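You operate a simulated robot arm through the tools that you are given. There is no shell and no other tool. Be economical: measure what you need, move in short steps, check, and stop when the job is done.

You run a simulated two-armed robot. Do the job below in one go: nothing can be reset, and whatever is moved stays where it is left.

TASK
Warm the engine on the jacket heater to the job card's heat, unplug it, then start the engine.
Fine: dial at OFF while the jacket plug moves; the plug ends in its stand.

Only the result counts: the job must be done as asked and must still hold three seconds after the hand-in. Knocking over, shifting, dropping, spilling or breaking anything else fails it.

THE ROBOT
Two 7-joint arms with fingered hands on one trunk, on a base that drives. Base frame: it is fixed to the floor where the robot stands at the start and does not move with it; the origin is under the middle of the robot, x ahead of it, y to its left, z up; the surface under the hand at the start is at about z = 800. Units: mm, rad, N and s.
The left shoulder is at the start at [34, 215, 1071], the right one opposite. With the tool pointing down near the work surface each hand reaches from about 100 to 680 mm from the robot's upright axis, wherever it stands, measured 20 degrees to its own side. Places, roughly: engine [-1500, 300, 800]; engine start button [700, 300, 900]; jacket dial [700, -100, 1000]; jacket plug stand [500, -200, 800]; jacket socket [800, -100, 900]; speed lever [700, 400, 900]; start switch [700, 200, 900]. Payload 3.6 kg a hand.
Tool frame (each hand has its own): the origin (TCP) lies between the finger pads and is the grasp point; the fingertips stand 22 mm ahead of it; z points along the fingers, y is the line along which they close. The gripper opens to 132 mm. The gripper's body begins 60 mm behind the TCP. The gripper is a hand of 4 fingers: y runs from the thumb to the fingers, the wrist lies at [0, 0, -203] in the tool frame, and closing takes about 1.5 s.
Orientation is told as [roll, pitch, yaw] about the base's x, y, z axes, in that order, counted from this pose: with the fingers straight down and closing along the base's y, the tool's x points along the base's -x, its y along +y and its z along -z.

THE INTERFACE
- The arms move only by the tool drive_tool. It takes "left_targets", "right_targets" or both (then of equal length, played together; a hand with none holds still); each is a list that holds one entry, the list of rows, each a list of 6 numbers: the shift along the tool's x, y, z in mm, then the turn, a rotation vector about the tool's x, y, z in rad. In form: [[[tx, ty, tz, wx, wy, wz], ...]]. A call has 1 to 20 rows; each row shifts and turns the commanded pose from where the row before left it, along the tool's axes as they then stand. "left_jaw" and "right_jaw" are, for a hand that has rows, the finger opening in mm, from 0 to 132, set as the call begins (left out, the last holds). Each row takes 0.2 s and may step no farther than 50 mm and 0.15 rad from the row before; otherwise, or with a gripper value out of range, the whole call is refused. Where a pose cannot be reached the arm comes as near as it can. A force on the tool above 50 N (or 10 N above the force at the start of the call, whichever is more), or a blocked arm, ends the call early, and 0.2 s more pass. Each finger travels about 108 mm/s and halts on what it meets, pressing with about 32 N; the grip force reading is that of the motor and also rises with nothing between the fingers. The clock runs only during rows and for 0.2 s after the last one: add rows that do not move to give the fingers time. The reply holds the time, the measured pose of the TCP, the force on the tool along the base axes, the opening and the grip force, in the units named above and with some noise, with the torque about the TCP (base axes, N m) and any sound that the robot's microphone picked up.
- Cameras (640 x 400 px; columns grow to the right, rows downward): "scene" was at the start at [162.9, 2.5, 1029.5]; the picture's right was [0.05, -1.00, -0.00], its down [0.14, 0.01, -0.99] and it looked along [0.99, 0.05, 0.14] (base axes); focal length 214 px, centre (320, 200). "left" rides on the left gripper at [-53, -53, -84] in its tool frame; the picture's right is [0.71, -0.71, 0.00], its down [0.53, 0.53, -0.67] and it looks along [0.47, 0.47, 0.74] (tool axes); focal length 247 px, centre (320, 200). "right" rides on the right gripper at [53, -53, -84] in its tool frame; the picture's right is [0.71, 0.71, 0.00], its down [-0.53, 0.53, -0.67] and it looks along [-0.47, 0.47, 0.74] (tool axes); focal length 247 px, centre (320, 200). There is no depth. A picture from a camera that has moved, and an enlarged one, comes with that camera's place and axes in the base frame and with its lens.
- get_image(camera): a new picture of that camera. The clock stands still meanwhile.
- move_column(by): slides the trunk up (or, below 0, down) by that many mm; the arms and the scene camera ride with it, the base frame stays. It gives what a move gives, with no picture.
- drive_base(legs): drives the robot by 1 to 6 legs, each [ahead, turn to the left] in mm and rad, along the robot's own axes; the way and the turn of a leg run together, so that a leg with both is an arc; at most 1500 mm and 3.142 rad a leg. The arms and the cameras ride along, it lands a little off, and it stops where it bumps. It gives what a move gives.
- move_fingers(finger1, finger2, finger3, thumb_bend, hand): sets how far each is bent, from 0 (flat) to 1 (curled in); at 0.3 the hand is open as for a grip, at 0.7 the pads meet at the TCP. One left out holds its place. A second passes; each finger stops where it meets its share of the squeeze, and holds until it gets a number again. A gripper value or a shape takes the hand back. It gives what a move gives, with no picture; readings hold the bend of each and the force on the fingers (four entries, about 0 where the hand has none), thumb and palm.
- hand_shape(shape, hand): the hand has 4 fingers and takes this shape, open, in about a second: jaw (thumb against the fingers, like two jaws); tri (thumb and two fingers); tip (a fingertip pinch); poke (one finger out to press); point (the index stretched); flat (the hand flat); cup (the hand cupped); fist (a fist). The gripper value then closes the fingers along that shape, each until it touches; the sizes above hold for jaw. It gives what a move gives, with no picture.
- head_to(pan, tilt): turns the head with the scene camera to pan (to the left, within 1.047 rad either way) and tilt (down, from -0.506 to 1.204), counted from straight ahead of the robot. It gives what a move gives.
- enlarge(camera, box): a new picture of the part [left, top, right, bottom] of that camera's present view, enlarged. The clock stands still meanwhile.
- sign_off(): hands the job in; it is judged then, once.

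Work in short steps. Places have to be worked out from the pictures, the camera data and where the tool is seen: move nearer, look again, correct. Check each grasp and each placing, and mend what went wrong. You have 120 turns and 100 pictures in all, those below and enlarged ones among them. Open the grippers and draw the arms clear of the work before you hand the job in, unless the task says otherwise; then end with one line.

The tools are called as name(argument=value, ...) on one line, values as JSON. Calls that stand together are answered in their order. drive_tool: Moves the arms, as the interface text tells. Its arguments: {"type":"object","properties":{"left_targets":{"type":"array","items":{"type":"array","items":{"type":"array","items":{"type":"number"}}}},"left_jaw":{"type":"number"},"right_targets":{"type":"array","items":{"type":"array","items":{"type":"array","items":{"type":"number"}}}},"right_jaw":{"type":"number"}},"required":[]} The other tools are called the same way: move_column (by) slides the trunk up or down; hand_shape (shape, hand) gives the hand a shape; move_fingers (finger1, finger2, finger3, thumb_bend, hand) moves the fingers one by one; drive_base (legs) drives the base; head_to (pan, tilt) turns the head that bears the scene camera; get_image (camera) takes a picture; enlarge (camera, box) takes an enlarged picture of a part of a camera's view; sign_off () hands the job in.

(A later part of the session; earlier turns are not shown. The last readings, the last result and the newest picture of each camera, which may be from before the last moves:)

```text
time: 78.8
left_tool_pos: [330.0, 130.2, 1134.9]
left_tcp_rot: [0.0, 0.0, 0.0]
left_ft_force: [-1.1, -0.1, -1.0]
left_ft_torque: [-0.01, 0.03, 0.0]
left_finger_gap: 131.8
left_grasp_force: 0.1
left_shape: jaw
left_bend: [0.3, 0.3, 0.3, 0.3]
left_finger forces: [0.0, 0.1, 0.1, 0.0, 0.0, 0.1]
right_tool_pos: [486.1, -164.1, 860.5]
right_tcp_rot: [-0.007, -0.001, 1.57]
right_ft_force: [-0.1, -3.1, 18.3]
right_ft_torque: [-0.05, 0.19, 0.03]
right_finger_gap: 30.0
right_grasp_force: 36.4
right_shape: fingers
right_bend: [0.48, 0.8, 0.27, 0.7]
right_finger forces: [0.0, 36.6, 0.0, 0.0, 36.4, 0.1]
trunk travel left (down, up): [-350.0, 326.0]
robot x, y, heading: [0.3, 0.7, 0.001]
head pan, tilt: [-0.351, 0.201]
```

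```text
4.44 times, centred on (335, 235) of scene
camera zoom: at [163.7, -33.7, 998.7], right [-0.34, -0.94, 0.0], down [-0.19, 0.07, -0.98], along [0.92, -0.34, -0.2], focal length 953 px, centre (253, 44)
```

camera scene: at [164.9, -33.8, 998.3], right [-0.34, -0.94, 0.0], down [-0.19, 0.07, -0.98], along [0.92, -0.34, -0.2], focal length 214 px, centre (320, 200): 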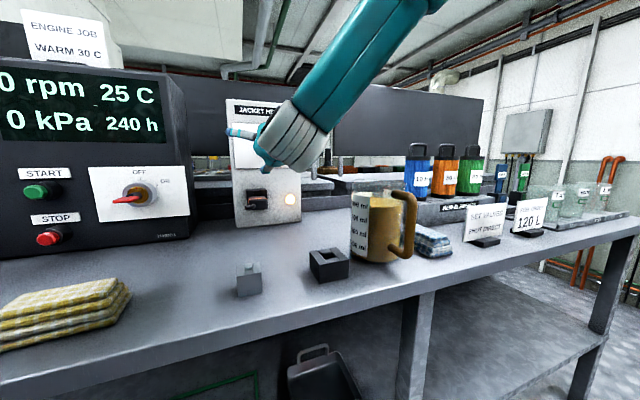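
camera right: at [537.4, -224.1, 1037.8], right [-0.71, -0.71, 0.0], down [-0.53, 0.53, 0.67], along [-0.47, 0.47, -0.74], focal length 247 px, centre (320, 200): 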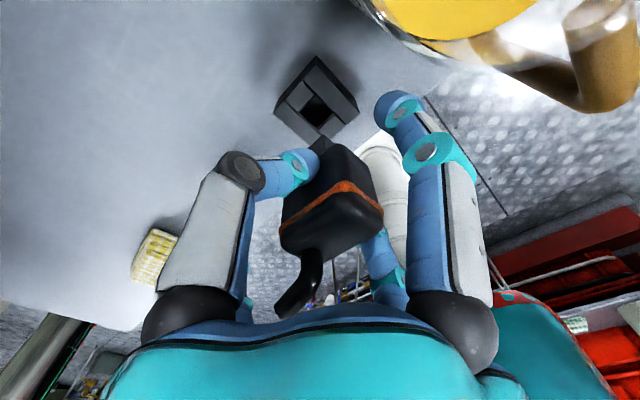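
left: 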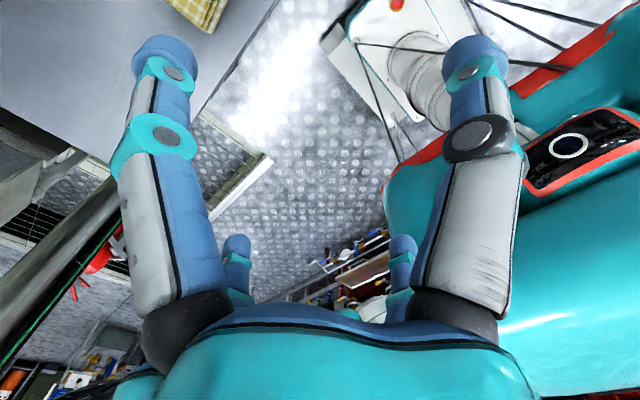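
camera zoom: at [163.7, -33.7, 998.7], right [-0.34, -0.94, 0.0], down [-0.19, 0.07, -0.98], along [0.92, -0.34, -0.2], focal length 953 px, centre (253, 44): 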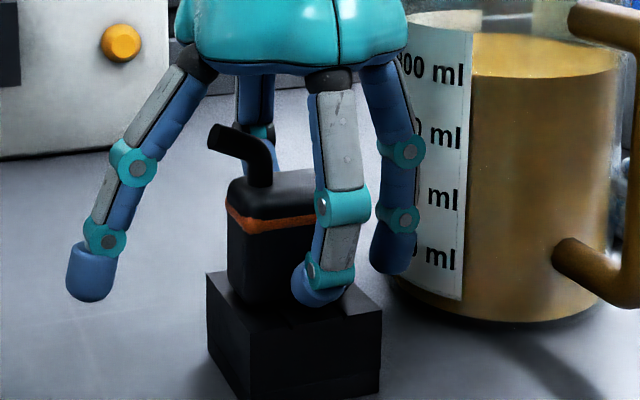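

The plug is seated with 18 N. Relieving slightly and opening the fingers evenly.

drive_tool(right_targets=[[[0, 0, -2, 0, 0, 0], [0, 0, 0, 0, 0, 0]]])

move_fingers(hand="right", finger2=0.6, thumb_bend=0.53)

move_fingers(hand="right", finger2=0.38, thumb_bend=0.35)

drive_tool(right_targets=[[[0, 0, -20, 0, 0, 0], [0, 0, -40, 0, 0, 0], [0, 0, -45, 0, 0, 0], [0, 0, -45, 0, 0, 0]]])

get_image(camera="scene")

```text
time: 79.4
left_tool_pos: [331.4, 130.2, 1135.2]
left_tcp_rot: [0.0, 0.0, -0.001]
left_ft_force: [-0.8, 0.9, 0.1]
left_ft_torque: [-0.03, 0.0, -0.02]
left_finger_gap: 131.9
left_grasp_force: 0.1
left_shape: jaw
left_bend: [0.3, 0.3, 0.3, 0.3]
left_finger forces: [0.1, 0.0, 0.0, 0.0, 0.0, 0.0]
right_tool_pos: [485.4, -163.7, 860.3]
right_tcp_rot: [-0.001, 0.001, 1.573]
right_ft_force: [1.7, -2.3, 11.6]
right_ft_torque: [-0.02, 0.05, 0.02]
right_finger_gap: 29.7
right_grasp_force: 34.4
right_shape: fingers
right_bend: [0.48, 0.8, 0.27, 0.7]
right_finger forces: [0.0, 33.7, 0.0, 0.1, 36.3, 0.1]
trunk travel left (down, up): [-350.0, 326.0]
robot x, y, heading: [-4.6, 0.3, -0.002]
head pan, tilt: [-0.351, 0.201]
```

```text
time: 80.4
left_tool_pos: [330.3, 131.7, 1134.1]
left_tcp_rot: [0.001, 0.0, 0.001]
left_ft_force: [0.5, -0.3, -0.2]
left_ft_torque: [0.01, 0.01, 0.01]
left_finger_gap: 131.6
left_grasp_force: 0.0
left_shape: jaw
left_bend: [0.3, 0.3, 0.3, 0.3]
left_finger forces: [0.0, 0.0, 0.1, 0.1, 0.0, 0.0]
right_tool_pos: [485.2, -163.2, 861.5]
right_tcp_rot: [-0.002, 0.0, 1.571]
right_ft_force: [-4.1, 0.4, 14.3]
right_ft_torque: [0.04, 0.4, -0.01]
right_finger_gap: 40.0
right_grasp_force: 7.7
right_shape: fingers
right_bend: [0.48, 0.58, 0.27, 0.53]
right_finger forces: [0.0, 15.5, 0.0, 0.0, 0.1, 0.0]
trunk travel left (down, up): [-350.0, 326.0]
robot x, y, heading: [-1.4, -0.2, -0.003]
head pan, tilt: [-0.351, 0.201]
```

```text
time: 81.4
left_tool_pos: [332.0, 131.0, 1134.3]
left_tcp_rot: [-0.001, 0.003, -0.001]
left_ft_force: [0.4, 0.0, -0.5]
left_ft_torque: [-0.02, 0.03, -0.02]
left_finger_gap: 131.9
left_grasp_force: 0.1
left_shape: jaw
left_bend: [0.3, 0.3, 0.3, 0.3]
left_finger forces: [0.0, 0.0, 0.0, 0.1, 0.0, 0.0]
right_tool_pos: [486.6, -164.0, 860.5]
right_tcp_rot: [-0.002, 0.001, 1.572]
right_ft_force: [-0.2, -0.4, 0.1]
right_ft_torque: [-0.01, -0.02, 0.02]
right_finger_gap: 62.7
right_grasp_force: 0.1
right_shape: fingers
right_bend: [0.48, 0.38, 0.27, 0.35]
right_finger forces: [0.1, 0.1, 0.1, 0.0, 0.0, 0.1]
trunk travel left (down, up): [-350.0, 326.0]
robot x, y, heading: [3.1, 0.2, 0.001]
head pan, tilt: [-0.351, 0.201]
```

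```text
time: 82.4
left_tool_pos: [330.8, 130.4, 1133.9]
left_tcp_rot: [0.0, 0.001, -0.002]
left_ft_force: [0.2, 1.0, 0.9]
left_ft_torque: [0.02, 0.02, 0.0]
left_finger_gap: 132.0
left_grasp_force: 0.1
left_shape: jaw
left_bend: [0.3, 0.3, 0.3, 0.3]
left_finger forces: [0.1, 0.1, 0.1, 0.0, 0.0, 0.1]
right_tool_pos: [485.7, -162.4, 1010.6]
right_tcp_rot: [-0.001, 0.002, 1.572]
right_ft_force: [0.0, 0.2, 0.4]
right_ft_torque: [-0.02, 0.0, -0.04]
right_finger_gap: 62.5
right_grasp_force: 0.1
right_shape: fingers
right_bend: [0.48, 0.38, 0.27, 0.35]
right_finger forces: [0.1, 0.0, 0.1, 0.1, 0.0, 0.0]
trunk travel left (down, up): [-350.0, 326.0]
robot x, y, heading: [-3.8, 1.7, -0.001]
head pan, tilt: [-0.351, 0.201]
```

```text
19 pictures are left
camera scene: at [164.6, -33.6, 998.4], right [-0.34, -0.94, 0.0], down [-0.19, 0.07, -0.98], along [0.92, -0.34, -0.2], focal length 214 px, centre (320, 200)
```

scene: 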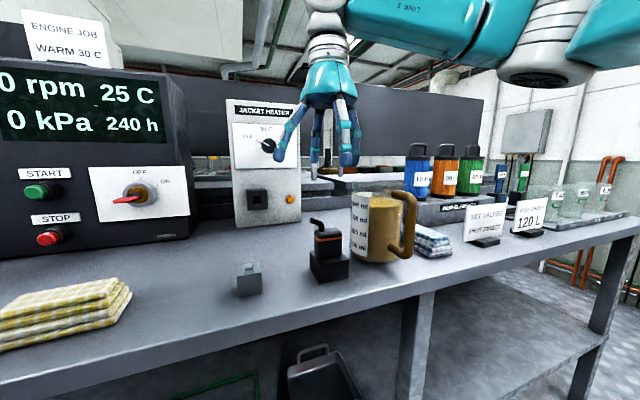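

The plug is back in its stand, but the display shows the engine cooling to 25 C, so I'll move on quickly. The key switch is near (724, 170, 918), and I'll bring the left hand to face it in the same way.

drive_tool(left_targets=[[[0, 0, 0, 0, 0, -0.15], [0, 0, 0, 0, 0, -0.15], [0, 0, 0, 0, 0, -0.15], [0, 0, 0, 0, 0, -0.15], [0, 0, 0, 0, 0, -0.15], [0, 0, 0, 0, 0, -0.15], [0, 0, 0, 0, 0, -0.15], [0, 0, 0, 0, 0, -0.15], [0, 0, 0, 0, 0, -0.15], [0, 0, 0, 0, 0, -0.15], [0, -45, 0, 0, 0, -0.0708], [-10, -45, 0, 0, 0, 0], [-10, -45, 0, 0, 0, 0], [-10, -45, 0, 0, 0, 0], [-10, 0, 0, 0, 0, 0]]])

drive_tool(left_targets=[[[0, 0, 0, 0.15, 0, 0], [0, 0, 0, 0.15, 0, 0], [0, 0, 0, 0.15, 0, 0], [0, 0, 0, 0.15, 0, 0], [0, 0, 0, 0.15, 0, 0], [0, 0, 0, 0.15, 0, 0], [0, 0, 0, 0.15, 0, 0], [0, 0, 0, 0.15, 0, 0], [0, 0, 0, 0.15, 0, 0], [0, 0, 0, 0.15, 0, 0], [0, 43, 0, 0.0708, 0, 0], [0, 43, 0, 0, 0, 0], [0, 43, 0, 0, 0, 0], [0, 43, 0, 0, 0, 0], [0, 43, 20, 0, 0, 0], [0, 0, 30, 0, 0, 0]]])

hand_shape(hand="left", shape="tip")

head_to(pan=0.35, tilt=0.1)

get_image(camera="left")

get_image(camera="scene")

```text
time: 85.6
left_tool_pos: [511.5, 169.0, 1134.2]
left_tcp_rot: [0.0, 0.001, 1.569]
left_ft_force: [-1.0, -0.4, 0.2]
left_ft_torque: [-0.02, -0.01, -0.01]
left_finger_gap: 131.7
left_grasp_force: 0.0
left_shape: jaw
left_bend: [0.3, 0.3, 0.3, 0.3]
left_finger forces: [0.0, 0.2, 0.1, 0.0, 0.1, 0.1]
right_tool_pos: [486.3, -161.2, 1010.4]
right_tcp_rot: [-0.003, 0.0, 1.572]
right_ft_force: [-0.4, -0.2, -0.3]
right_ft_torque: [0.05, 0.03, -0.03]
right_finger_gap: 62.5
right_grasp_force: 0.1
right_shape: fingers
right_bend: [0.48, 0.38, 0.27, 0.35]
right_finger forces: [0.0, 0.0, 0.0, 0.1, 0.1, 0.0]
trunk travel left (down, up): [-350.0, 326.0]
robot x, y, heading: [-2.2, -3.0, -0.004]
head pan, tilt: [-0.351, 0.201]
```

```text
time: 89.0
left_tool_pos: [551.3, 148.5, 922.6]
left_tcp_rot: [-1.57, 0.0, 1.577]
left_ft_force: [-0.1, 0.9, 0.0]
left_ft_torque: [0.02, 0.04, -0.03]
left_finger_gap: 131.8
left_grasp_force: 0.0
left_shape: jaw
left_bend: [0.3, 0.3, 0.3, 0.3]
left_finger forces: [0.0, 0.0, 0.1, 0.1, 0.0, 0.1]
left hand out of reach, approached as far as the arm can: row 15, 16
right_tool_pos: [486.5, -162.5, 1010.5]
right_tcp_rot: [-0.001, 0.001, 1.573]
right_ft_force: [0.1, -0.7, 0.8]
right_ft_torque: [-0.03, -0.01, 0.01]
right_finger_gap: 62.5
right_grasp_force: 0.0
right_shape: fingers
right_bend: [0.48, 0.38, 0.27, 0.35]
right_finger forces: [0.1, 0.0, 0.1, 0.0, 0.1, 0.0]
trunk travel left (down, up): [-350.0, 326.0]
robot x, y, heading: [3.8, 1.8, -0.0]
head pan, tilt: [-0.351, 0.201]
```

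```text
time: 89.9
left_tool_pos: [551.8, 147.4, 923.3]
left_tcp_rot: [-1.566, 0.0, 1.576]
left_ft_force: [-0.1, -0.9, -0.1]
left_ft_torque: [0.0, -0.03, -0.04]
left_finger_gap: 131.7
left_grasp_force: 0.0
left_shape: tip
left_bend: [0.11, 0.3, 0.11, 0.3]
left_finger forces: [0.1, 0.1, 0.0, 0.1, 0.0, 0.0]
right_tool_pos: [487.3, -162.9, 1010.1]
right_tcp_rot: [-0.002, 0.0, 1.572]
right_ft_force: [-0.3, 0.0, 0.3]
right_ft_torque: [-0.03, -0.02, 0.02]
right_finger_gap: 62.6
right_grasp_force: 0.0
right_shape: fingers
right_bend: [0.48, 0.38, 0.27, 0.35]
right_finger forces: [0.1, 0.0, 0.0, 0.1, 0.1, 0.0]
trunk travel left (down, up): [-350.0, 326.0]
robot x, y, heading: [-1.3, 1.7, -0.002]
head pan, tilt: [-0.351, 0.201]
```

```text
time: 91.0
left_tool_pos: [551.2, 149.2, 922.5]
left_tcp_rot: [-1.567, 0.0, 1.577]
left_ft_force: [-0.3, -0.1, -0.5]
left_ft_torque: [0.01, 0.02, 0.02]
left_finger_gap: 131.9
left_grasp_force: 0.0
left_shape: tip
left_bend: [0.11, 0.3, 0.11, 0.3]
left_finger forces: [0.1, 0.0, 0.0, 0.1, 0.0, 0.1]
right_tool_pos: [486.8, -162.2, 1009.6]
right_tcp_rot: [-0.003, 0.0, 1.573]
right_ft_force: [0.1, 0.5, -0.3]
right_ft_torque: [0.01, -0.02, -0.01]
right_finger_gap: 62.7
right_grasp_force: 0.0
right_shape: fingers
right_bend: [0.48, 0.38, 0.27, 0.35]
right_finger forces: [0.0, 0.1, 0.0, 0.1, 0.0, 0.1]
trunk travel left (down, up): [-350.0, 326.0]
robot x, y, heading: [-1.2, -2.5, 0.001]
head pan, tilt: [0.351, 0.099]
```

```text
18 pictures are left
camera left: at [466.8, 201.4, 976.7], right [0.01, -0.71, 0.71], down [-0.67, -0.53, -0.52], along [0.75, -0.47, -0.47], focal length 247 px, centre (320, 200)
```

left: 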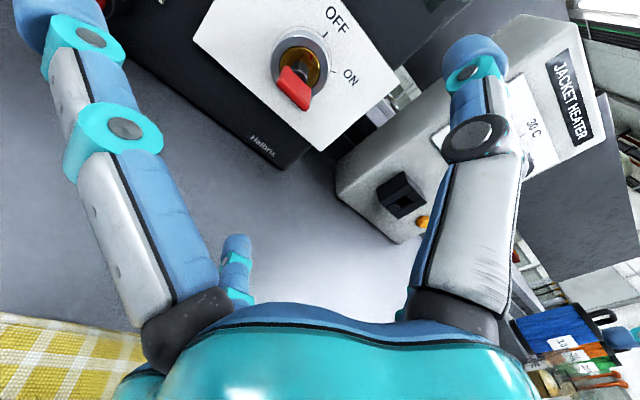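

```text
17 pictures are left
camera scene: at [164.0, 29.8, 1007.7], right [0.34, -0.94, 0.0], down [-0.09, -0.03, -0.99], along [0.93, 0.34, -0.1], focal length 214 px, centre (320, 200)
```

scene: 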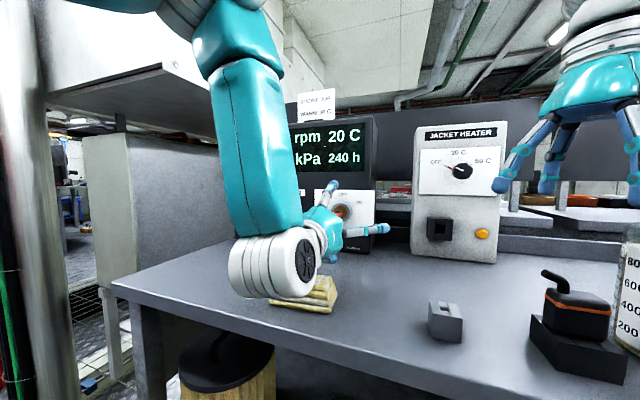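

The engine has cooled to 20 C, so it must be warmed again and started right after unplugging. I'll use the wait to prepare: key to ON with the left hand, then poise that hand at START. First a closer look at the key.

enlarge(camera="left", box=[230, 10, 390, 140])

```text
3.08 times, centred on (310, 75) of left
camera zoom: at [466.8, 201.4, 976.7], right [0.01, -0.71, 0.71], down [-0.67, -0.53, -0.52], along [0.75, -0.47, -0.47], focal length 760 px, centre (351, 585)
```

zoom: 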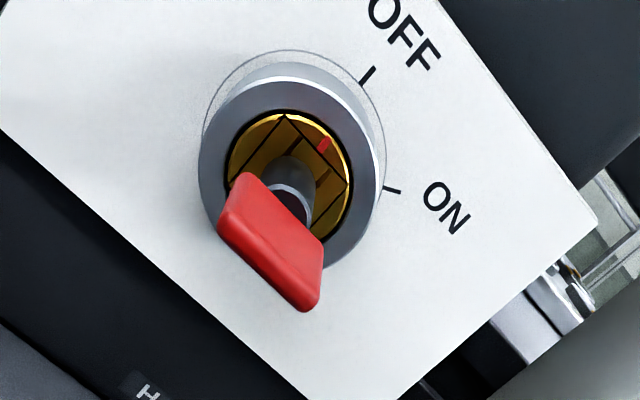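

The flat red paddle lies horizontally at about (652, 171, 923), turned clockwise for ON. Thumb on top with finger2 below suits it, so I'll centre and advance with the pincers part-closed.

drive_tool(left_targets=[[[-11, 0, 15, 0, 0, 0], [-11, 0, 20, 0, 0, 0], [0, 0, 25, 0, 0, 0]]])

move_fingers(hand="left", finger2=0.45, thumb_bend=0.45)

get_image(camera="left")

```text
time: 91.8
left_tool_pos: [604.8, 135.7, 930.5]
left_tcp_rot: [-1.567, 0.0, 1.575]
left_ft_force: [0.1, 0.4, 0.4]
left_ft_torque: [-0.02, -0.03, -0.02]
left_finger_gap: 131.8
left_grasp_force: 0.1
left_shape: tip
left_bend: [0.11, 0.3, 0.11, 0.3]
left_finger forces: [0.1, 0.0, 0.0, 0.1, 0.0, 0.0]
left hand out of reach, approached as far as the arm can: row 1, 2, 3
right_tool_pos: [486.8, -162.8, 1009.8]
right_tcp_rot: [-0.003, -0.001, 1.573]
right_ft_force: [-0.1, 0.4, -0.3]
right_ft_torque: [-0.01, 0.0, 0.02]
right_finger_gap: 62.8
right_grasp_force: 0.0
right_shape: fingers
right_bend: [0.48, 0.38, 0.27, 0.35]
right_finger forces: [0.0, 0.1, 0.0, 0.0, 0.0, 0.1]
trunk travel left (down, up): [-350.0, 326.0]
robot x, y, heading: [0.1, -2.5, -0.0]
head pan, tilt: [0.351, 0.099]
```

```text
time: 92.8
left_tool_pos: [603.5, 133.7, 929.5]
left_tcp_rot: [-1.567, -0.001, 1.576]
left_ft_force: [0.0, 0.3, 0.5]
left_ft_torque: [-0.01, -0.01, -0.01]
left_finger_gap: 94.2
left_grasp_force: 0.1
left_shape: fingers
left_bend: [0.11, 0.45, 0.11, 0.45]
left_finger forces: [0.0, 0.1, 0.1, 0.0, 0.0, 0.0]
right_tool_pos: [486.5, -163.2, 1010.4]
right_tcp_rot: [-0.002, 0.0, 1.573]
right_ft_force: [-0.1, 0.0, 0.6]
right_ft_torque: [-0.01, -0.01, 0.0]
right_finger_gap: 62.4
right_grasp_force: 0.2
right_shape: fingers
right_bend: [0.48, 0.38, 0.27, 0.35]
right_finger forces: [0.0, 0.0, 0.0, 0.1, 0.1, 0.0]
trunk travel left (down, up): [-350.0, 326.0]
robot x, y, heading: [-0.8, -1.3, 0.002]
head pan, tilt: [0.351, 0.099]
```

```text
15 pictures are left
camera left: at [519.1, 188.0, 983.8], right [0.01, -0.71, 0.71], down [-0.67, -0.53, -0.52], along [0.74, -0.47, -0.48], focal length 247 px, centre (320, 200)
```

left: 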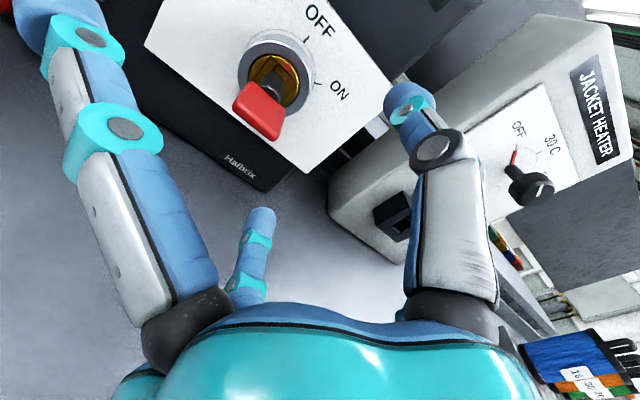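

The left arm can't extend this far outward at this wrist angle. I'll back off and turn the base left by 0.22 rad so the key lies nearer the robot's midline.

drive_tool(left_targets=[[[0, 0, -30, 0, 0, 0], [0, 0, -30, 0, 0, 0]]])

drive_base(legs=[[0, 0.22]])

drive_tool(left_targets=[[[0, 0, 0, 0, 0.11, 0], [0, 0, 0, 0, 0.11, 0], [0, 0, 0, 0, 0, 0]]])

```text
time: 93.3
left_tool_pos: [543.9, 137.4, 931.7]
left_tcp_rot: [-1.569, 0.001, 1.572]
left_ft_force: [1.3, 0.9, 0.4]
left_ft_torque: [0.0, 0.0, -0.01]
left_finger_gap: 94.5
left_grasp_force: 0.0
left_shape: fingers
left_bend: [0.11, 0.45, 0.11, 0.45]
left_finger forces: [0.1, 0.1, 0.0, 0.0, 0.0, 0.0]
right_tool_pos: [486.1, -161.6, 1010.1]
right_tcp_rot: [-0.002, -0.002, 1.572]
right_ft_force: [-0.5, 0.2, -1.2]
right_ft_torque: [-0.01, 0.0, 0.01]
right_finger_gap: 62.9
right_grasp_force: 0.1
right_shape: fingers
right_bend: [0.48, 0.38, 0.27, 0.35]
right_finger forces: [0.1, 0.0, 0.0, 0.1, 0.0, 0.0]
trunk travel left (down, up): [-350.0, 326.0]
robot x, y, heading: [2.0, 1.2, -0.002]
head pan, tilt: [0.351, 0.099]
```

```text
time: 94.6
left_tool_pos: [499.0, 251.5, 931.7]
left_tcp_rot: [-1.569, -0.001, 1.791]
left_ft_force: [-0.4, -0.9, 0.6]
left_ft_torque: [0.01, -0.02, -0.01]
left_finger_gap: 94.3
left_grasp_force: 0.1
left_shape: fingers
left_bend: [0.11, 0.45, 0.11, 0.45]
left_finger forces: [0.0, 0.0, 0.0, 0.0, 0.0, 0.0]
right_tool_pos: [509.5, -52.0, 1009.9]
right_tcp_rot: [-0.002, 0.001, 1.795]
right_ft_force: [1.1, -1.2, -0.7]
right_ft_torque: [-0.02, 0.01, -0.03]
right_finger_gap: 62.6
right_grasp_force: 0.1
right_shape: fingers
right_bend: [0.48, 0.38, 0.27, 0.35]
right_finger forces: [0.0, 0.0, 0.0, 0.0, 0.0, 0.0]
trunk travel left (down, up): [-350.0, 326.0]
robot x, y, heading: [-0.5, -14.4, 0.226]
head pan, tilt: [0.351, 0.099]
```

```text
time: 95.4
left_tool_pos: [488.7, 197.2, 941.4]
left_tcp_rot: [-1.567, -0.011, 1.645]
left_ft_force: [-0.2, -0.6, 0.9]
left_ft_torque: [-0.03, 0.01, 0.0]
left_finger_gap: 94.5
left_grasp_force: 0.0
left_shape: fingers
left_bend: [0.11, 0.45, 0.11, 0.45]
left_finger forces: [0.0, 0.0, 0.0, 0.0, 0.0, 0.0]
left hand out of reach, approached as far as the arm can: row 1, 2
right_tool_pos: [507.9, -52.1, 1011.0]
right_tcp_rot: [-0.003, 0.002, 1.796]
right_ft_force: [0.1, 0.0, 0.3]
right_ft_torque: [0.01, -0.04, 0.0]
right_finger_gap: 62.9
right_grasp_force: 0.1
right_shape: fingers
right_bend: [0.48, 0.38, 0.27, 0.35]
right_finger forces: [0.1, 0.1, 0.1, 0.0, 0.0, 0.0]
trunk travel left (down, up): [-350.0, 326.0]
robot x, y, heading: [-1.8, -11.3, 0.223]
head pan, tilt: [0.351, 0.099]
```

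Now I'll advance to (600, 171, 923) and straighten the remaining yaw.

drive_tool(left_targets=[[[6, 5, 28, 0, 0, 0], [6, 5, 28, 0, 0.03, 0], [6, 5, 28, 0, 0.03, 0], [6, 3, 27, 0, 0.014, 0], [0, 0, 0, 0, 0, 0]]])

get_image(camera="left")

```text
time: 96.8
left_tool_pos: [604.6, 176.9, 955.2]
left_tcp_rot: [-1.589, 0.035, 1.649]
left_ft_force: [-0.9, -0.4, -0.1]
left_ft_torque: [0.0, 0.0, -0.02]
left_finger_gap: 94.5
left_grasp_force: 0.1
left_shape: fingers
left_bend: [0.11, 0.45, 0.11, 0.45]
left_finger forces: [0.1, 0.0, 0.0, 0.0, 0.1, 0.1]
left hand out of reach, approached as far as the arm can: row 2, 3, 4
right_tool_pos: [507.5, -52.3, 1010.0]
right_tcp_rot: [-0.002, 0.0, 1.794]
right_ft_force: [-0.1, -0.1, -0.2]
right_ft_torque: [-0.01, 0.01, 0.02]
right_finger_gap: 62.7
right_grasp_force: 0.1
right_shape: fingers
right_bend: [0.48, 0.38, 0.27, 0.35]
right_finger forces: [0.0, 0.0, 0.1, 0.0, 0.0, 0.0]
trunk travel left (down, up): [-350.0, 326.0]
robot x, y, heading: [1.1, -12.2, 0.22]
head pan, tilt: [0.351, 0.099]
stopped in row 5 (left hand): the arm was blocked; the commanded pose is now the measured one
```

```text
14 pictures are left
camera left: at [514.7, 225.2, 1004.5], right [0.04, -0.68, 0.73], down [-0.61, -0.59, -0.52], along [0.79, -0.43, -0.44], focal length 247 px, centre (320, 200)
```

left: 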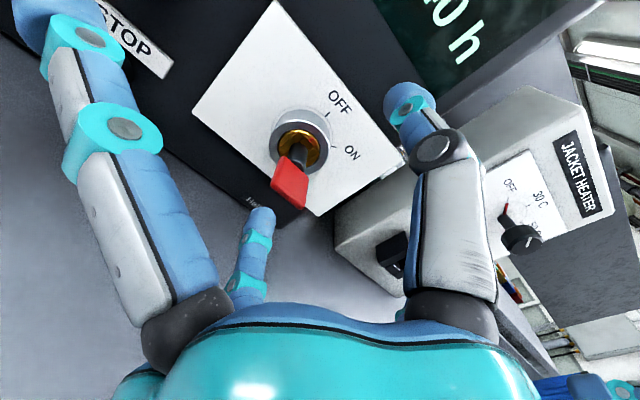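

The limit is on the wrist roll side, while rolling clockwise (+wz) should free the arm, and clockwise is also the way the key turns. I'll back off, roll +0.75, and see whether the target pose becomes reachable.

drive_tool(left_targets=[[[0, 0, -25, 0, 0, 0], [0, 0, 0, 0, 0, 0.15], [0, 0, 0, 0, 0, 0.15], [0, 0, 0, 0, 0, 0.15], [0, 0, 0, 0, 0, 0.15], [0, 0, 0, 0, 0, 0.15], [0, 0, 0, 0, 0, 0]]])

drive_base(legs=[[0, -0.12]])

```text
time: 98.4
left_tool_pos: [578.9, 170.7, 954.6]
left_tcp_rot: [-1.6, -0.719, 1.662]
left_ft_force: [-0.9, 0.7, -0.8]
left_ft_torque: [-0.02, -0.01, 0.0]
left_finger_gap: 94.3
left_grasp_force: 0.1
left_shape: fingers
left_bend: [0.11, 0.45, 0.11, 0.45]
left_finger forces: [0.0, 0.1, 0.1, 0.0, 0.0, 0.0]
right_tool_pos: [508.4, -51.5, 1011.5]
right_tcp_rot: [-0.002, 0.0, 1.794]
right_ft_force: [0.6, -0.3, -0.1]
right_ft_torque: [-0.04, 0.01, -0.02]
right_finger_gap: 62.6
right_grasp_force: 0.1
right_shape: fingers
right_bend: [0.48, 0.38, 0.27, 0.35]
right_finger forces: [0.0, 0.0, 0.0, 0.0, 0.0, 0.0]
trunk travel left (down, up): [-350.0, 326.0]
robot x, y, heading: [-0.6, -15.3, 0.221]
head pan, tilt: [0.351, 0.099]
```

```text
time: 99.3
left_tool_pos: [598.3, 104.4, 955.0]
left_tcp_rot: [-1.6, -0.716, 1.55]
left_ft_force: [-0.2, 0.5, -0.4]
left_ft_torque: [-0.04, 0.0, 0.01]
left_finger_gap: 94.6
left_grasp_force: 0.2
left_shape: fingers
left_bend: [0.11, 0.45, 0.11, 0.45]
left_finger forces: [0.1, 0.1, 0.0, 0.1, 0.1, 0.0]
right_tool_pos: [500.8, -111.9, 1010.9]
right_tcp_rot: [-0.002, -0.002, 1.675]
right_ft_force: [0.4, 0.3, -0.8]
right_ft_torque: [-0.02, 0.02, 0.05]
right_finger_gap: 62.6
right_grasp_force: 0.1
right_shape: fingers
right_bend: [0.48, 0.38, 0.27, 0.35]
right_finger forces: [0.0, 0.0, 0.0, 0.1, 0.0, 0.0]
trunk travel left (down, up): [-350.0, 326.0]
robot x, y, heading: [2.8, -6.2, 0.099]
head pan, tilt: [0.351, 0.099]
```

Now I'll shift to be on the key axis (598, 171, 923) at this roll.

drive_tool(left_targets=[[[-14.6, 33.9, 0, 0, 0, 0], [-14.6, 33.9, 0, 0, 0, 0], [0, 0, 0, 0, 0, 0]]])

get_image(camera="left")

```text
time: 100.1
left_tool_pos: [592.2, 123.1, 938.3]
left_tcp_rot: [-1.593, -0.716, 1.556]
left_ft_force: [0.4, 0.4, 0.3]
left_ft_torque: [-0.02, 0.0, 0.01]
left_finger_gap: 94.6
left_grasp_force: 0.1
left_shape: fingers
left_bend: [0.11, 0.45, 0.11, 0.45]
left_finger forces: [0.0, 0.1, 0.0, 0.0, 0.0, 0.1]
left hand out of reach, approached as far as the arm can: row 1, 2
right_tool_pos: [501.0, -111.9, 1011.4]
right_tcp_rot: [-0.002, 0.002, 1.676]
right_ft_force: [0.6, -0.4, 0.0]
right_ft_torque: [0.0, 0.03, 0.0]
right_finger_gap: 62.4
right_grasp_force: 0.0
right_shape: fingers
right_bend: [0.48, 0.38, 0.27, 0.35]
right_finger forces: [0.0, 0.0, 0.1, 0.0, 0.0, 0.1]
trunk travel left (down, up): [-350.0, 326.0]
robot x, y, heading: [-2.2, -3.1, 0.103]
head pan, tilt: [0.351, 0.099]
```

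```text
13 pictures are left
camera left: at [505.7, 130.1, 1011.6], right [-0.03, -1.0, 0.07], down [-0.66, -0.03, -0.75], along [0.75, -0.07, -0.65], focal length 247 px, centre (320, 200)
```

left: 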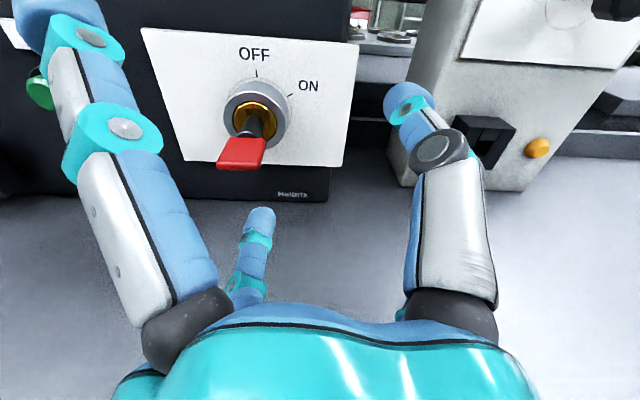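

Reach outward improves if the fingers point slightly outward. I'll set the base back to heading 0, roll the hand back to φ=0 and yaw it +0.4 rad outward.

drive_base(legs=[[0, -0.1]])

drive_tool(left_targets=[[[0, 0, -20, 0, 0, -0.15], [0, 0, 0, 0, 0, -0.15], [0, 0, 0, 0, 0, -0.15], [0, 0, 0, 0, 0, -0.15], [0, 0, 0, 0, 0, -0.116], [0, 0, 0, 0, -0.14, 0], [0, 0, 0, 0, -0.14, 0], [0, 0, 0, 0, -0.14, 0]]])

```text
time: 101.1
left_tool_pos: [603.7, 63.7, 937.4]
left_tcp_rot: [-1.594, -0.713, 1.461]
left_ft_force: [-0.3, 0.8, 0.3]
left_ft_torque: [0.0, 0.0, 0.01]
left_finger_gap: 94.5
left_grasp_force: 0.1
left_shape: fingers
left_bend: [0.11, 0.45, 0.11, 0.45]
left_finger forces: [0.1, 0.0, 0.0, 0.0, 0.0, 0.0]
right_tool_pos: [487.1, -161.9, 1011.8]
right_tcp_rot: [-0.002, 0.0, 1.576]
right_ft_force: [0.3, -0.3, 1.0]
right_ft_torque: [0.01, 0.04, -0.02]
right_finger_gap: 62.8
right_grasp_force: 0.1
right_shape: fingers
right_bend: [0.48, 0.38, 0.27, 0.35]
right_finger forces: [0.1, 0.0, 0.0, 0.0, 0.0, 0.1]
trunk travel left (down, up): [-350.0, 326.0]
robot x, y, heading: [-1.0, 1.2, -0.002]
head pan, tilt: [0.351, 0.099]
```

```text
time: 102.9
left_tool_pos: [581.8, 67.3, 939.3]
left_tcp_rot: [-1.585, 0.009, 1.87]
left_ft_force: [0.2, 0.6, -0.7]
left_ft_torque: [0.01, 0.05, -0.02]
left_finger_gap: 94.6
left_grasp_force: 0.1
left_shape: fingers
left_bend: [0.11, 0.45, 0.11, 0.45]
left_finger forces: [0.0, 0.0, 0.0, 0.0, 0.1, 0.0]
right_tool_pos: [487.3, -161.9, 1012.0]
right_tcp_rot: [-0.004, 0.0, 1.578]
right_ft_force: [-0.9, 0.9, 0.8]
right_ft_torque: [0.02, -0.04, 0.0]
right_finger_gap: 62.6
right_grasp_force: 0.2
right_shape: fingers
right_bend: [0.48, 0.38, 0.27, 0.35]
right_finger forces: [0.0, 0.0, 0.1, 0.0, 0.0, 0.0]
trunk travel left (down, up): [-350.0, 326.0]
robot x, y, heading: [0.6, 0.7, 0.003]
head pan, tilt: [0.351, 0.099]
```

Base is back at heading 0. Now I'll shift to the pre-grip point (597, 156, 923), 50 mm short of the paddle.

drive_tool(left_targets=[[[-27, 5.3, 13.6, 0, 0, 0], [-27, 5.3, 13.6, 0, 0, 0], [-27, 5.3, 13.6, 0, 0, 0], [0, 0, 0, 0, 0, 0]]])

get_image(camera="left")

```text
time: 103.9
left_tool_pos: [598.0, 153.2, 922.1]
left_tcp_rot: [-1.586, 0.009, 1.868]
left_ft_force: [0.1, 0.0, -0.2]
left_ft_torque: [0.02, 0.01, -0.01]
left_finger_gap: 94.4
left_grasp_force: 0.1
left_shape: fingers
left_bend: [0.11, 0.45, 0.11, 0.45]
left_finger forces: [0.0, 0.0, 0.0, 0.0, 0.0, 0.1]
right_tool_pos: [486.8, -161.7, 1012.8]
right_tcp_rot: [-0.004, 0.0, 1.576]
right_ft_force: [-0.4, 0.1, 0.1]
right_ft_torque: [-0.01, 0.04, -0.01]
right_finger_gap: 62.8
right_grasp_force: 0.0
right_shape: fingers
right_bend: [0.48, 0.38, 0.27, 0.35]
right_finger forces: [0.0, 0.0, 0.0, 0.0, 0.0, 0.0]
trunk travel left (down, up): [-350.0, 326.0]
robot x, y, heading: [3.5, -0.3, 0.005]
head pan, tilt: [0.351, 0.099]
```

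```text
12 pictures are left
camera left: at [500.8, 181.8, 974.6], right [0.19, -0.67, 0.71], down [-0.48, -0.7, -0.53], along [0.86, -0.24, -0.46], focal length 247 px, centre (320, 200)
```

left: 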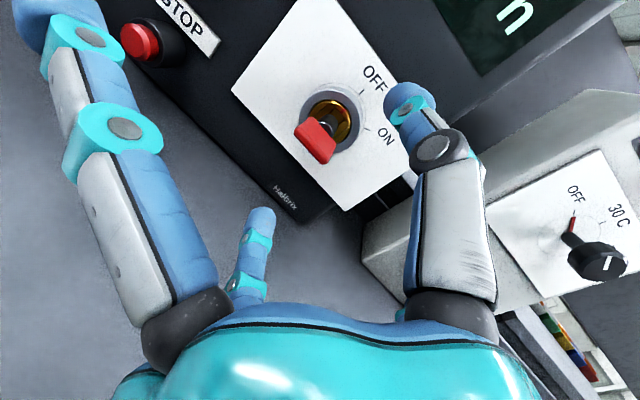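

Triangulated paddle centre (651, 172, 922). I'll take the tip shape, advance 48 mm and squeeze on it.

hand_shape(hand="left", shape="tip")

drive_tool(left_targets=[[[-2.2, 0, 24, 0, 0, 0], [0, 0, 24, 0, 0, 0], [0, 0, 0, 0, 0, 0]]])

drive_tool(left_targets=[[[0, 0, 0, 0, 0, 0], [0, 0, 0, 0, 0, 0], [0, 0, 0, 0, 0, 0], [0, 0, 0, 0, 0, 0], [0, 0, 0, 0, 0, 0], [0, 0, 0, 0, 0, 0], [0, 0, 0, 0, 0, 0], [0, 0, 0, 0, 0, 0]]], left_jaw=0)

get_image(camera="left")

```text
time: 104.8
left_tool_pos: [598.2, 153.0, 922.3]
left_tcp_rot: [-1.586, 0.009, 1.869]
left_ft_force: [-0.3, 0.7, 0.4]
left_ft_torque: [0.01, 0.0, -0.02]
left_finger_gap: 131.8
left_grasp_force: 0.2
left_shape: tip
left_bend: [0.11, 0.3, 0.11, 0.3]
left_finger forces: [0.0, 0.2, 0.0, 0.0, 0.1, 0.1]
right_tool_pos: [487.0, -160.8, 1011.7]
right_tcp_rot: [-0.001, -0.001, 1.576]
right_ft_force: [-0.2, 0.7, -0.2]
right_ft_torque: [0.0, 0.01, 0.0]
right_finger_gap: 62.6
right_grasp_force: 0.0
right_shape: fingers
right_bend: [0.48, 0.38, 0.27, 0.35]
right_finger forces: [0.0, 0.0, 0.1, 0.0, 0.0, 0.0]
trunk travel left (down, up): [-350.0, 326.0]
robot x, y, heading: [-0.1, 3.6, 0.007]
head pan, tilt: [0.351, 0.099]
```

```text
time: 105.6
left_tool_pos: [644.3, 171.6, 921.4]
left_tcp_rot: [-1.585, 0.011, 1.869]
left_ft_force: [0.2, 0.1, 0.3]
left_ft_torque: [0.03, 0.01, 0.0]
left_finger_gap: 132.0
left_grasp_force: 0.1
left_shape: tip
left_bend: [0.11, 0.3, 0.11, 0.3]
left_finger forces: [0.0, 0.0, 0.1, 0.0, 0.1, 0.1]
right_tool_pos: [487.9, -160.9, 1011.7]
right_tcp_rot: [-0.004, 0.001, 1.576]
right_ft_force: [-0.2, -0.4, 0.5]
right_ft_torque: [0.02, 0.0, -0.03]
right_finger_gap: 62.5
right_grasp_force: 0.2
right_shape: fingers
right_bend: [0.48, 0.38, 0.27, 0.35]
right_finger forces: [0.0, 0.0, 0.1, 0.0, 0.0, 0.0]
trunk travel left (down, up): [-350.0, 326.0]
robot x, y, heading: [-0.9, -3.1, 0.009]
head pan, tilt: [0.351, 0.099]
```

```text
time: 107.4
left_tool_pos: [643.6, 171.3, 922.2]
left_tcp_rot: [-1.585, 0.008, 1.868]
left_ft_force: [0.9, 0.0, -0.1]
left_ft_torque: [0.02, 0.01, 0.02]
left_finger_gap: 1.4
left_grasp_force: 32.1
left_shape: tip
left_bend: [0.27, 0.72, 0.27, 0.7]
left_finger forces: [0.0, 28.9, 0.1, 0.1, 28.4, 0.0]
right_tool_pos: [486.8, -160.4, 1013.0]
right_tcp_rot: [-0.004, -0.001, 1.575]
right_ft_force: [-0.3, 0.1, 0.8]
right_ft_torque: [0.0, 0.01, -0.03]
right_finger_gap: 62.9
right_grasp_force: 0.0
right_shape: fingers
right_bend: [0.48, 0.38, 0.27, 0.35]
right_finger forces: [0.0, 0.0, 0.1, 0.0, 0.1, 0.0]
trunk travel left (down, up): [-350.0, 326.0]
robot x, y, heading: [-1.5, 5.6, -0.001]
head pan, tilt: [0.351, 0.099]
```

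```text
11 pictures are left
camera left: at [547.1, 198.6, 974.0], right [0.19, -0.67, 0.71], down [-0.48, -0.7, -0.53], along [0.86, -0.24, -0.46], focal length 247 px, centre (320, 200)
```

left: 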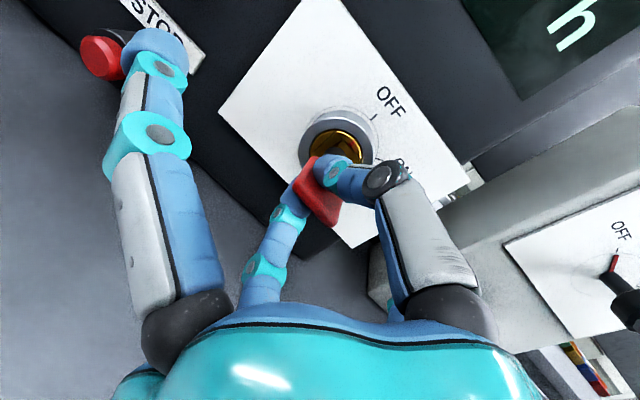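

The paddle is pinched at 29 N. Now I'll rotate about the key's axis (base x) clockwise by about 1.05 rad.

drive_tool(left_targets=[[[0, 0, 0, 0.044, 0, 0.143], [0, 0, 0, 0.044, 0, 0.143], [0, 0, 0, 0.044, 0, 0.143], [0, 0, 0, 0.044, 0, 0.143], [0, 0, 0, 0.044, 0, 0.143], [0, 0, 0, 0.044, 0, 0.143], [0, 0, 0, 0.03, 0, 0.1]]])

get_image(camera="left")

```text
time: 109.0
left_tool_pos: [642.0, 169.9, 924.0]
left_tcp_rot: [-2.02, -0.925, 2.112]
left_ft_force: [10.7, 2.5, -6.3]
left_ft_torque: [-0.05, 0.19, -0.01]
left_finger_gap: 1.0
left_grasp_force: 32.6
left_shape: tip
left_bend: [0.27, 0.71, 0.27, 0.7]
left_finger forces: [0.1, 31.0, 0.0, 0.1, 26.5, 0.0]
left hand out of reach, approached as far as the arm can: row 7
right_tool_pos: [487.7, -160.3, 1011.2]
right_tcp_rot: [-0.001, 0.001, 1.577]
right_ft_force: [0.0, -0.2, 0.2]
right_ft_torque: [-0.06, 0.01, -0.03]
right_finger_gap: 62.6
right_grasp_force: 0.0
right_shape: fingers
right_bend: [0.48, 0.38, 0.27, 0.35]
right_finger forces: [0.0, 0.0, 0.1, 0.1, 0.0, 0.1]
trunk travel left (down, up): [-350.0, 326.0]
robot x, y, heading: [-0.9, 1.7, 0.005]
head pan, tilt: [0.351, 0.099]
```

```text
10 pictures are left
camera left: at [546.0, 138.7, 974.1], right [0.22, -0.96, -0.18], down [-0.47, 0.06, -0.88], along [0.85, 0.28, -0.44], focal length 247 px, centre (320, 200)
```

left: 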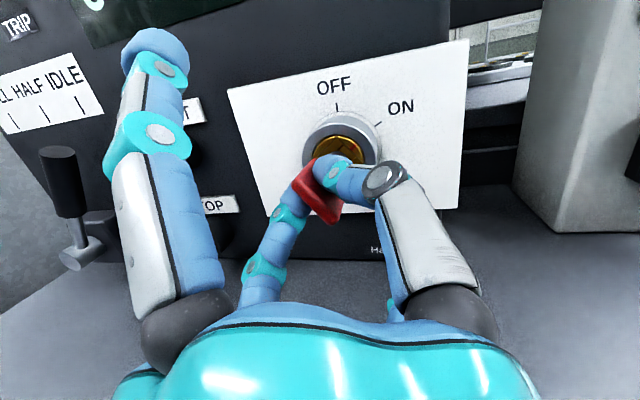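

The key turned with the hand, and the speed lever appears to stand at IDLE. I'll release, retreat 60 mm, undo the roll, yaw outward a further 0.3 rad for START, and check the key.

drive_tool(left_targets=[[[0, 0, 0, 0, 0, 0], [0, 0, 0, 0, 0, 0], [0, 0, 0, 0, 0, 0], [0, 0, 0, 0, 0, 0], [0, 0, -20, 0, 0, 0], [0, 0, -40, 0, 0, 0]]], left_jaw=70)

drive_tool(left_targets=[[[0, 0, -30, -0.044, 0, -0.143], [0, 0, 0, -0.044, 0, -0.143], [0, 0, 0, -0.044, 0, -0.143], [0, 0, 0, -0.044, 0, -0.143], [0, 0, 0, -0.044, 0, -0.143], [0, 0, 0, -0.044, 0, -0.143], [0, 0, 0, 0, 0, 0]]])

get_image(camera="left")

```text
time: 110.3
left_tool_pos: [601.4, 161.9, 929.6]
left_tcp_rot: [-2.084, -0.897, 2.161]
left_ft_force: [6.0, 2.2, 15.5]
left_ft_torque: [-0.18, 1.48, -0.11]
left_finger_gap: 69.5
left_grasp_force: 0.0
left_shape: tip
left_bend: [0.11, 0.35, 0.11, 0.7]
left_finger forces: [0.0, 0.1, 0.0, 0.0, 0.0, 0.1]
right_tool_pos: [487.8, -162.6, 1012.0]
right_tcp_rot: [0.0, -0.001, 1.576]
right_ft_force: [1.3, 0.1, -0.9]
right_ft_torque: [-0.01, 0.04, -0.01]
right_finger_gap: 62.7
right_grasp_force: 0.0
right_shape: fingers
right_bend: [0.48, 0.38, 0.27, 0.35]
right_finger forces: [0.0, 0.0, 0.0, 0.1, 0.0, 0.1]
trunk travel left (down, up): [-350.0, 326.0]
robot x, y, heading: [-2.7, -1.5, 0.003]
head pan, tilt: [0.351, 0.099]
stopped in row 6 (left hand): the force on the tool passed its limit at 69 N (the readings are from after the stop); the commanded pose is now the measured one
```

```text
time: 112.0
left_tool_pos: [571.5, 156.5, 918.9]
left_tcp_rot: [-1.647, -0.077, 1.882]
left_ft_force: [-0.1, -0.4, 0.5]
left_ft_torque: [-0.04, 0.03, -0.03]
left_finger_gap: 69.6
left_grasp_force: 0.0
left_shape: tip
left_bend: [0.11, 0.35, 0.11, 0.7]
left_finger forces: [0.1, 0.0, 0.0, 0.1, 0.0, 0.0]
right_tool_pos: [486.5, -162.2, 1011.6]
right_tcp_rot: [-0.001, 0.0, 1.576]
right_ft_force: [-0.3, -1.5, -0.6]
right_ft_torque: [0.0, 0.0, -0.02]
right_finger_gap: 62.8
right_grasp_force: 0.1
right_shape: fingers
right_bend: [0.48, 0.38, 0.27, 0.35]
right_finger forces: [0.0, 0.0, 0.0, 0.1, 0.1, 0.0]
trunk travel left (down, up): [-350.0, 326.0]
robot x, y, heading: [-2.1, -2.9, 0.001]
head pan, tilt: [0.351, 0.099]
```

```text
9 pictures are left
camera left: at [472.3, 177.7, 968.6], right [0.18, -0.74, 0.65], down [-0.45, -0.65, -0.61], along [0.88, -0.18, -0.45], focal length 247 px, centre (320, 200)
```

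left: 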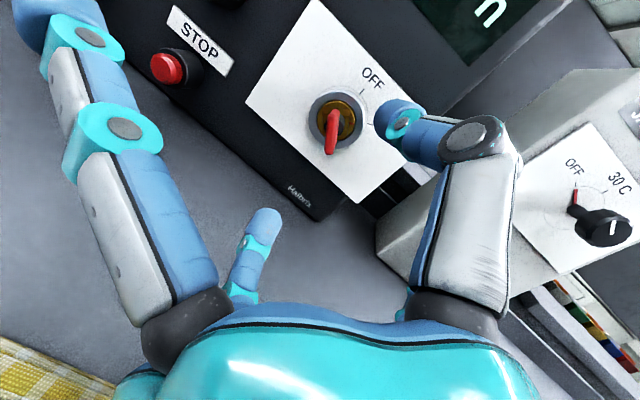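

The key moved, though the thumb stayed closed and caught briefly. I'll verify that the key mark points to ON.

enlarge(camera="left", box=[250, 30, 430, 190])

```text
2.50 times, centred on (340, 110) of left
camera zoom: at [472.3, 177.7, 968.6], right [0.18, -0.74, 0.65], down [-0.45, -0.65, -0.61], along [0.88, -0.18, -0.45], focal length 617 px, centre (270, 425)
```

zoom: 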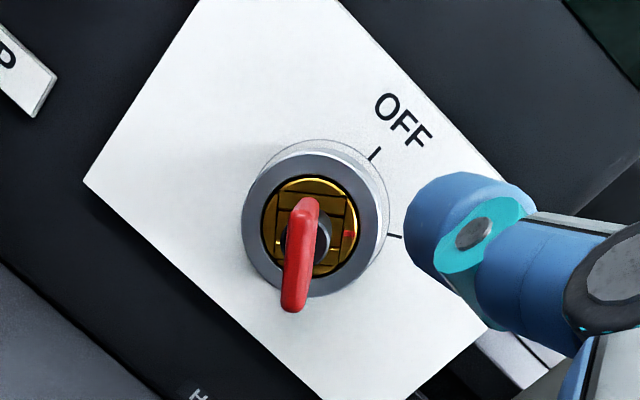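

The mark is on ON. Now I'll gather the left fingers into a closed beak, yaw outward, and park it about 35 mm in front of START, which I judge to be at (706, 320, 936).

move_fingers(hand="left", finger1=0.58, finger2=0.72, finger3=0.58, thumb_bend=0.7)

drive_tool(left_targets=[[[0, 0, 0, -0.076, 0, -0.077], [0, 0, 0, 0, -0.145, 0], [0, 0, 0, 0, -0.145, 0], [-20, -4, 38, 0, 0, 0], [-20, -4, 38, 0, 0, 0], [-20, -4, 38, 0, 0, 0], [-19, -5, 39, 0, 0, 0], [0, 0, 0, 0, 0, 0]]])

get_image(camera="left")

```text
time: 113.0
left_tool_pos: [570.4, 156.7, 917.0]
left_tcp_rot: [-1.65, -0.075, 1.882]
left_ft_force: [-0.1, 0.3, 1.4]
left_ft_torque: [-0.01, 0.0, 0.0]
left_finger_gap: 14.5
left_grasp_force: 0.1
left_shape: fingers
left_bend: [0.57, 0.71, 0.57, 0.7]
left_finger forces: [0.0, 0.0, 0.0, 0.1, 0.0, 0.0]
right_tool_pos: [487.2, -161.7, 1012.7]
right_tcp_rot: [-0.004, 0.002, 1.575]
right_ft_force: [-0.2, -0.5, -0.5]
right_ft_torque: [0.0, 0.0, 0.02]
right_finger_gap: 62.9
right_grasp_force: 0.1
right_shape: fingers
right_bend: [0.48, 0.38, 0.27, 0.35]
right_finger forces: [0.0, 0.0, 0.0, 0.0, 0.0, 0.0]
trunk travel left (down, up): [-350.0, 326.0]
robot x, y, heading: [-0.8, 0.4, 0.002]
head pan, tilt: [0.351, 0.099]
```

```text
time: 114.8
left_tool_pos: [654.8, 307.8, 934.0]
left_tcp_rot: [-1.572, 0.0, 2.168]
left_ft_force: [-0.1, 0.6, -0.4]
left_ft_torque: [0.01, -0.02, -0.02]
left_finger_gap: 14.6
left_grasp_force: 0.0
left_shape: fingers
left_bend: [0.57, 0.71, 0.57, 0.7]
left_finger forces: [0.0, 0.1, 0.0, 0.0, 0.0, 0.1]
right_tool_pos: [486.9, -161.5, 1012.1]
right_tcp_rot: [-0.001, 0.003, 1.576]
right_ft_force: [-0.3, 0.1, -0.1]
right_ft_torque: [-0.03, -0.02, 0.01]
right_finger_gap: 62.7
right_grasp_force: 0.0
right_shape: fingers
right_bend: [0.48, 0.38, 0.27, 0.35]
right_finger forces: [0.0, 0.0, 0.0, 0.2, 0.1, 0.0]
trunk travel left (down, up): [-350.0, 326.0]
robot x, y, heading: [3.2, 2.9, 0.003]
head pan, tilt: [0.351, 0.099]
```

```text
7 pictures are left
camera left: at [554.5, 305.2, 986.8], right [0.4, -0.59, 0.71], down [-0.26, -0.81, -0.53], along [0.88, 0.03, -0.47], focal length 247 px, centre (320, 200)
```

left: 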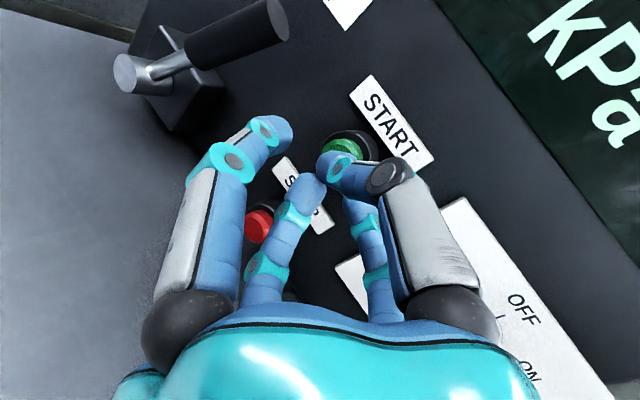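

START reads at about (706, 324, 940), so I'll include a small correction when pressing. Now the right hand goes back down to the plug in the stand, same pose as the first grasp.

drive_tool(right_targets=[[[2, 6, 20, 0, 0, 0], [0, 0, 45, 0, 0, 0], [0, 0, 40, 0, 0, 0], [0, 0, 25, 0, 0, 0], [0, 0, 17, 0, 0, 0], [0, 0, 0, 0, 0, 0]]])

move_fingers(hand="right", finger1=0.5, finger2=0.5, thumb_bend=0.5)

move_fingers(hand="right", finger2=0.75, thumb_bend=0.75)

```text
time: 116.2
left_tool_pos: [653.7, 307.6, 933.7]
left_tcp_rot: [-1.573, -0.001, 2.168]
left_ft_force: [0.1, -0.1, -0.1]
left_ft_torque: [0.01, 0.01, 0.01]
left_finger_gap: 14.5
left_grasp_force: 0.0
left_shape: fingers
left_bend: [0.57, 0.71, 0.57, 0.7]
left_finger forces: [0.1, 0.0, 0.0, 0.0, 0.0, 0.0]
right_tool_pos: [482.3, -162.6, 866.7]
right_tcp_rot: [-0.002, -0.001, 1.575]
right_ft_force: [0.8, -0.1, 0.2]
right_ft_torque: [0.05, -0.01, 0.0]
right_finger_gap: 62.9
right_grasp_force: 0.2
right_shape: fingers
right_bend: [0.48, 0.38, 0.27, 0.35]
right_finger forces: [0.0, 0.0, 0.0, 0.0, 0.0, 0.0]
trunk travel left (down, up): [-350.0, 326.0]
robot x, y, heading: [0.4, -1.5, 0.006]
head pan, tilt: [0.351, 0.099]
```

```text
time: 117.2
left_tool_pos: [653.9, 306.4, 933.9]
left_tcp_rot: [-1.573, 0.0, 2.169]
left_ft_force: [0.2, 0.2, 0.2]
left_ft_torque: [-0.03, 0.03, -0.01]
left_finger_gap: 14.6
left_grasp_force: 0.2
left_shape: fingers
left_bend: [0.57, 0.71, 0.57, 0.7]
left_finger forces: [0.0, 0.0, 0.0, 0.1, 0.0, 0.0]
right_tool_pos: [483.2, -162.6, 865.9]
right_tcp_rot: [-0.003, -0.001, 1.575]
right_ft_force: [-0.6, -0.1, -0.3]
right_ft_torque: [0.04, -0.01, 0.02]
right_finger_gap: 41.2
right_grasp_force: 0.1
right_shape: fingers
right_bend: [0.5, 0.5, 0.27, 0.5]
right_finger forces: [0.0, 0.1, 0.0, 0.0, 0.0, 0.1]
trunk travel left (down, up): [-350.0, 326.0]
robot x, y, heading: [-0.8, 3.4, 0.003]
head pan, tilt: [0.351, 0.099]
```

```text
time: 118.2
left_tool_pos: [654.7, 307.8, 934.1]
left_tcp_rot: [-1.573, 0.0, 2.168]
left_ft_force: [0.5, -0.8, 0.4]
left_ft_torque: [0.02, -0.01, -0.01]
left_finger_gap: 14.2
left_grasp_force: 0.0
left_shape: fingers
left_bend: [0.57, 0.71, 0.57, 0.7]
left_finger forces: [0.0, 0.0, 0.1, 0.1, 0.0, 0.1]
right_tool_pos: [483.7, -163.5, 865.6]
right_tcp_rot: [-0.003, -0.001, 1.575]
right_ft_force: [0.5, 0.9, -1.0]
right_ft_torque: [-0.01, -0.01, -0.02]
right_finger_gap: 28.0
right_grasp_force: 10.7
right_shape: fingers
right_bend: [0.5, 0.61, 0.27, 0.66]
right_finger forces: [0.2, 9.8, 0.2, 0.0, 11.0, 0.0]
trunk travel left (down, up): [-350.0, 326.0]
robot x, y, heading: [-0.4, 2.2, 0.005]
head pan, tilt: [0.351, 0.099]
```

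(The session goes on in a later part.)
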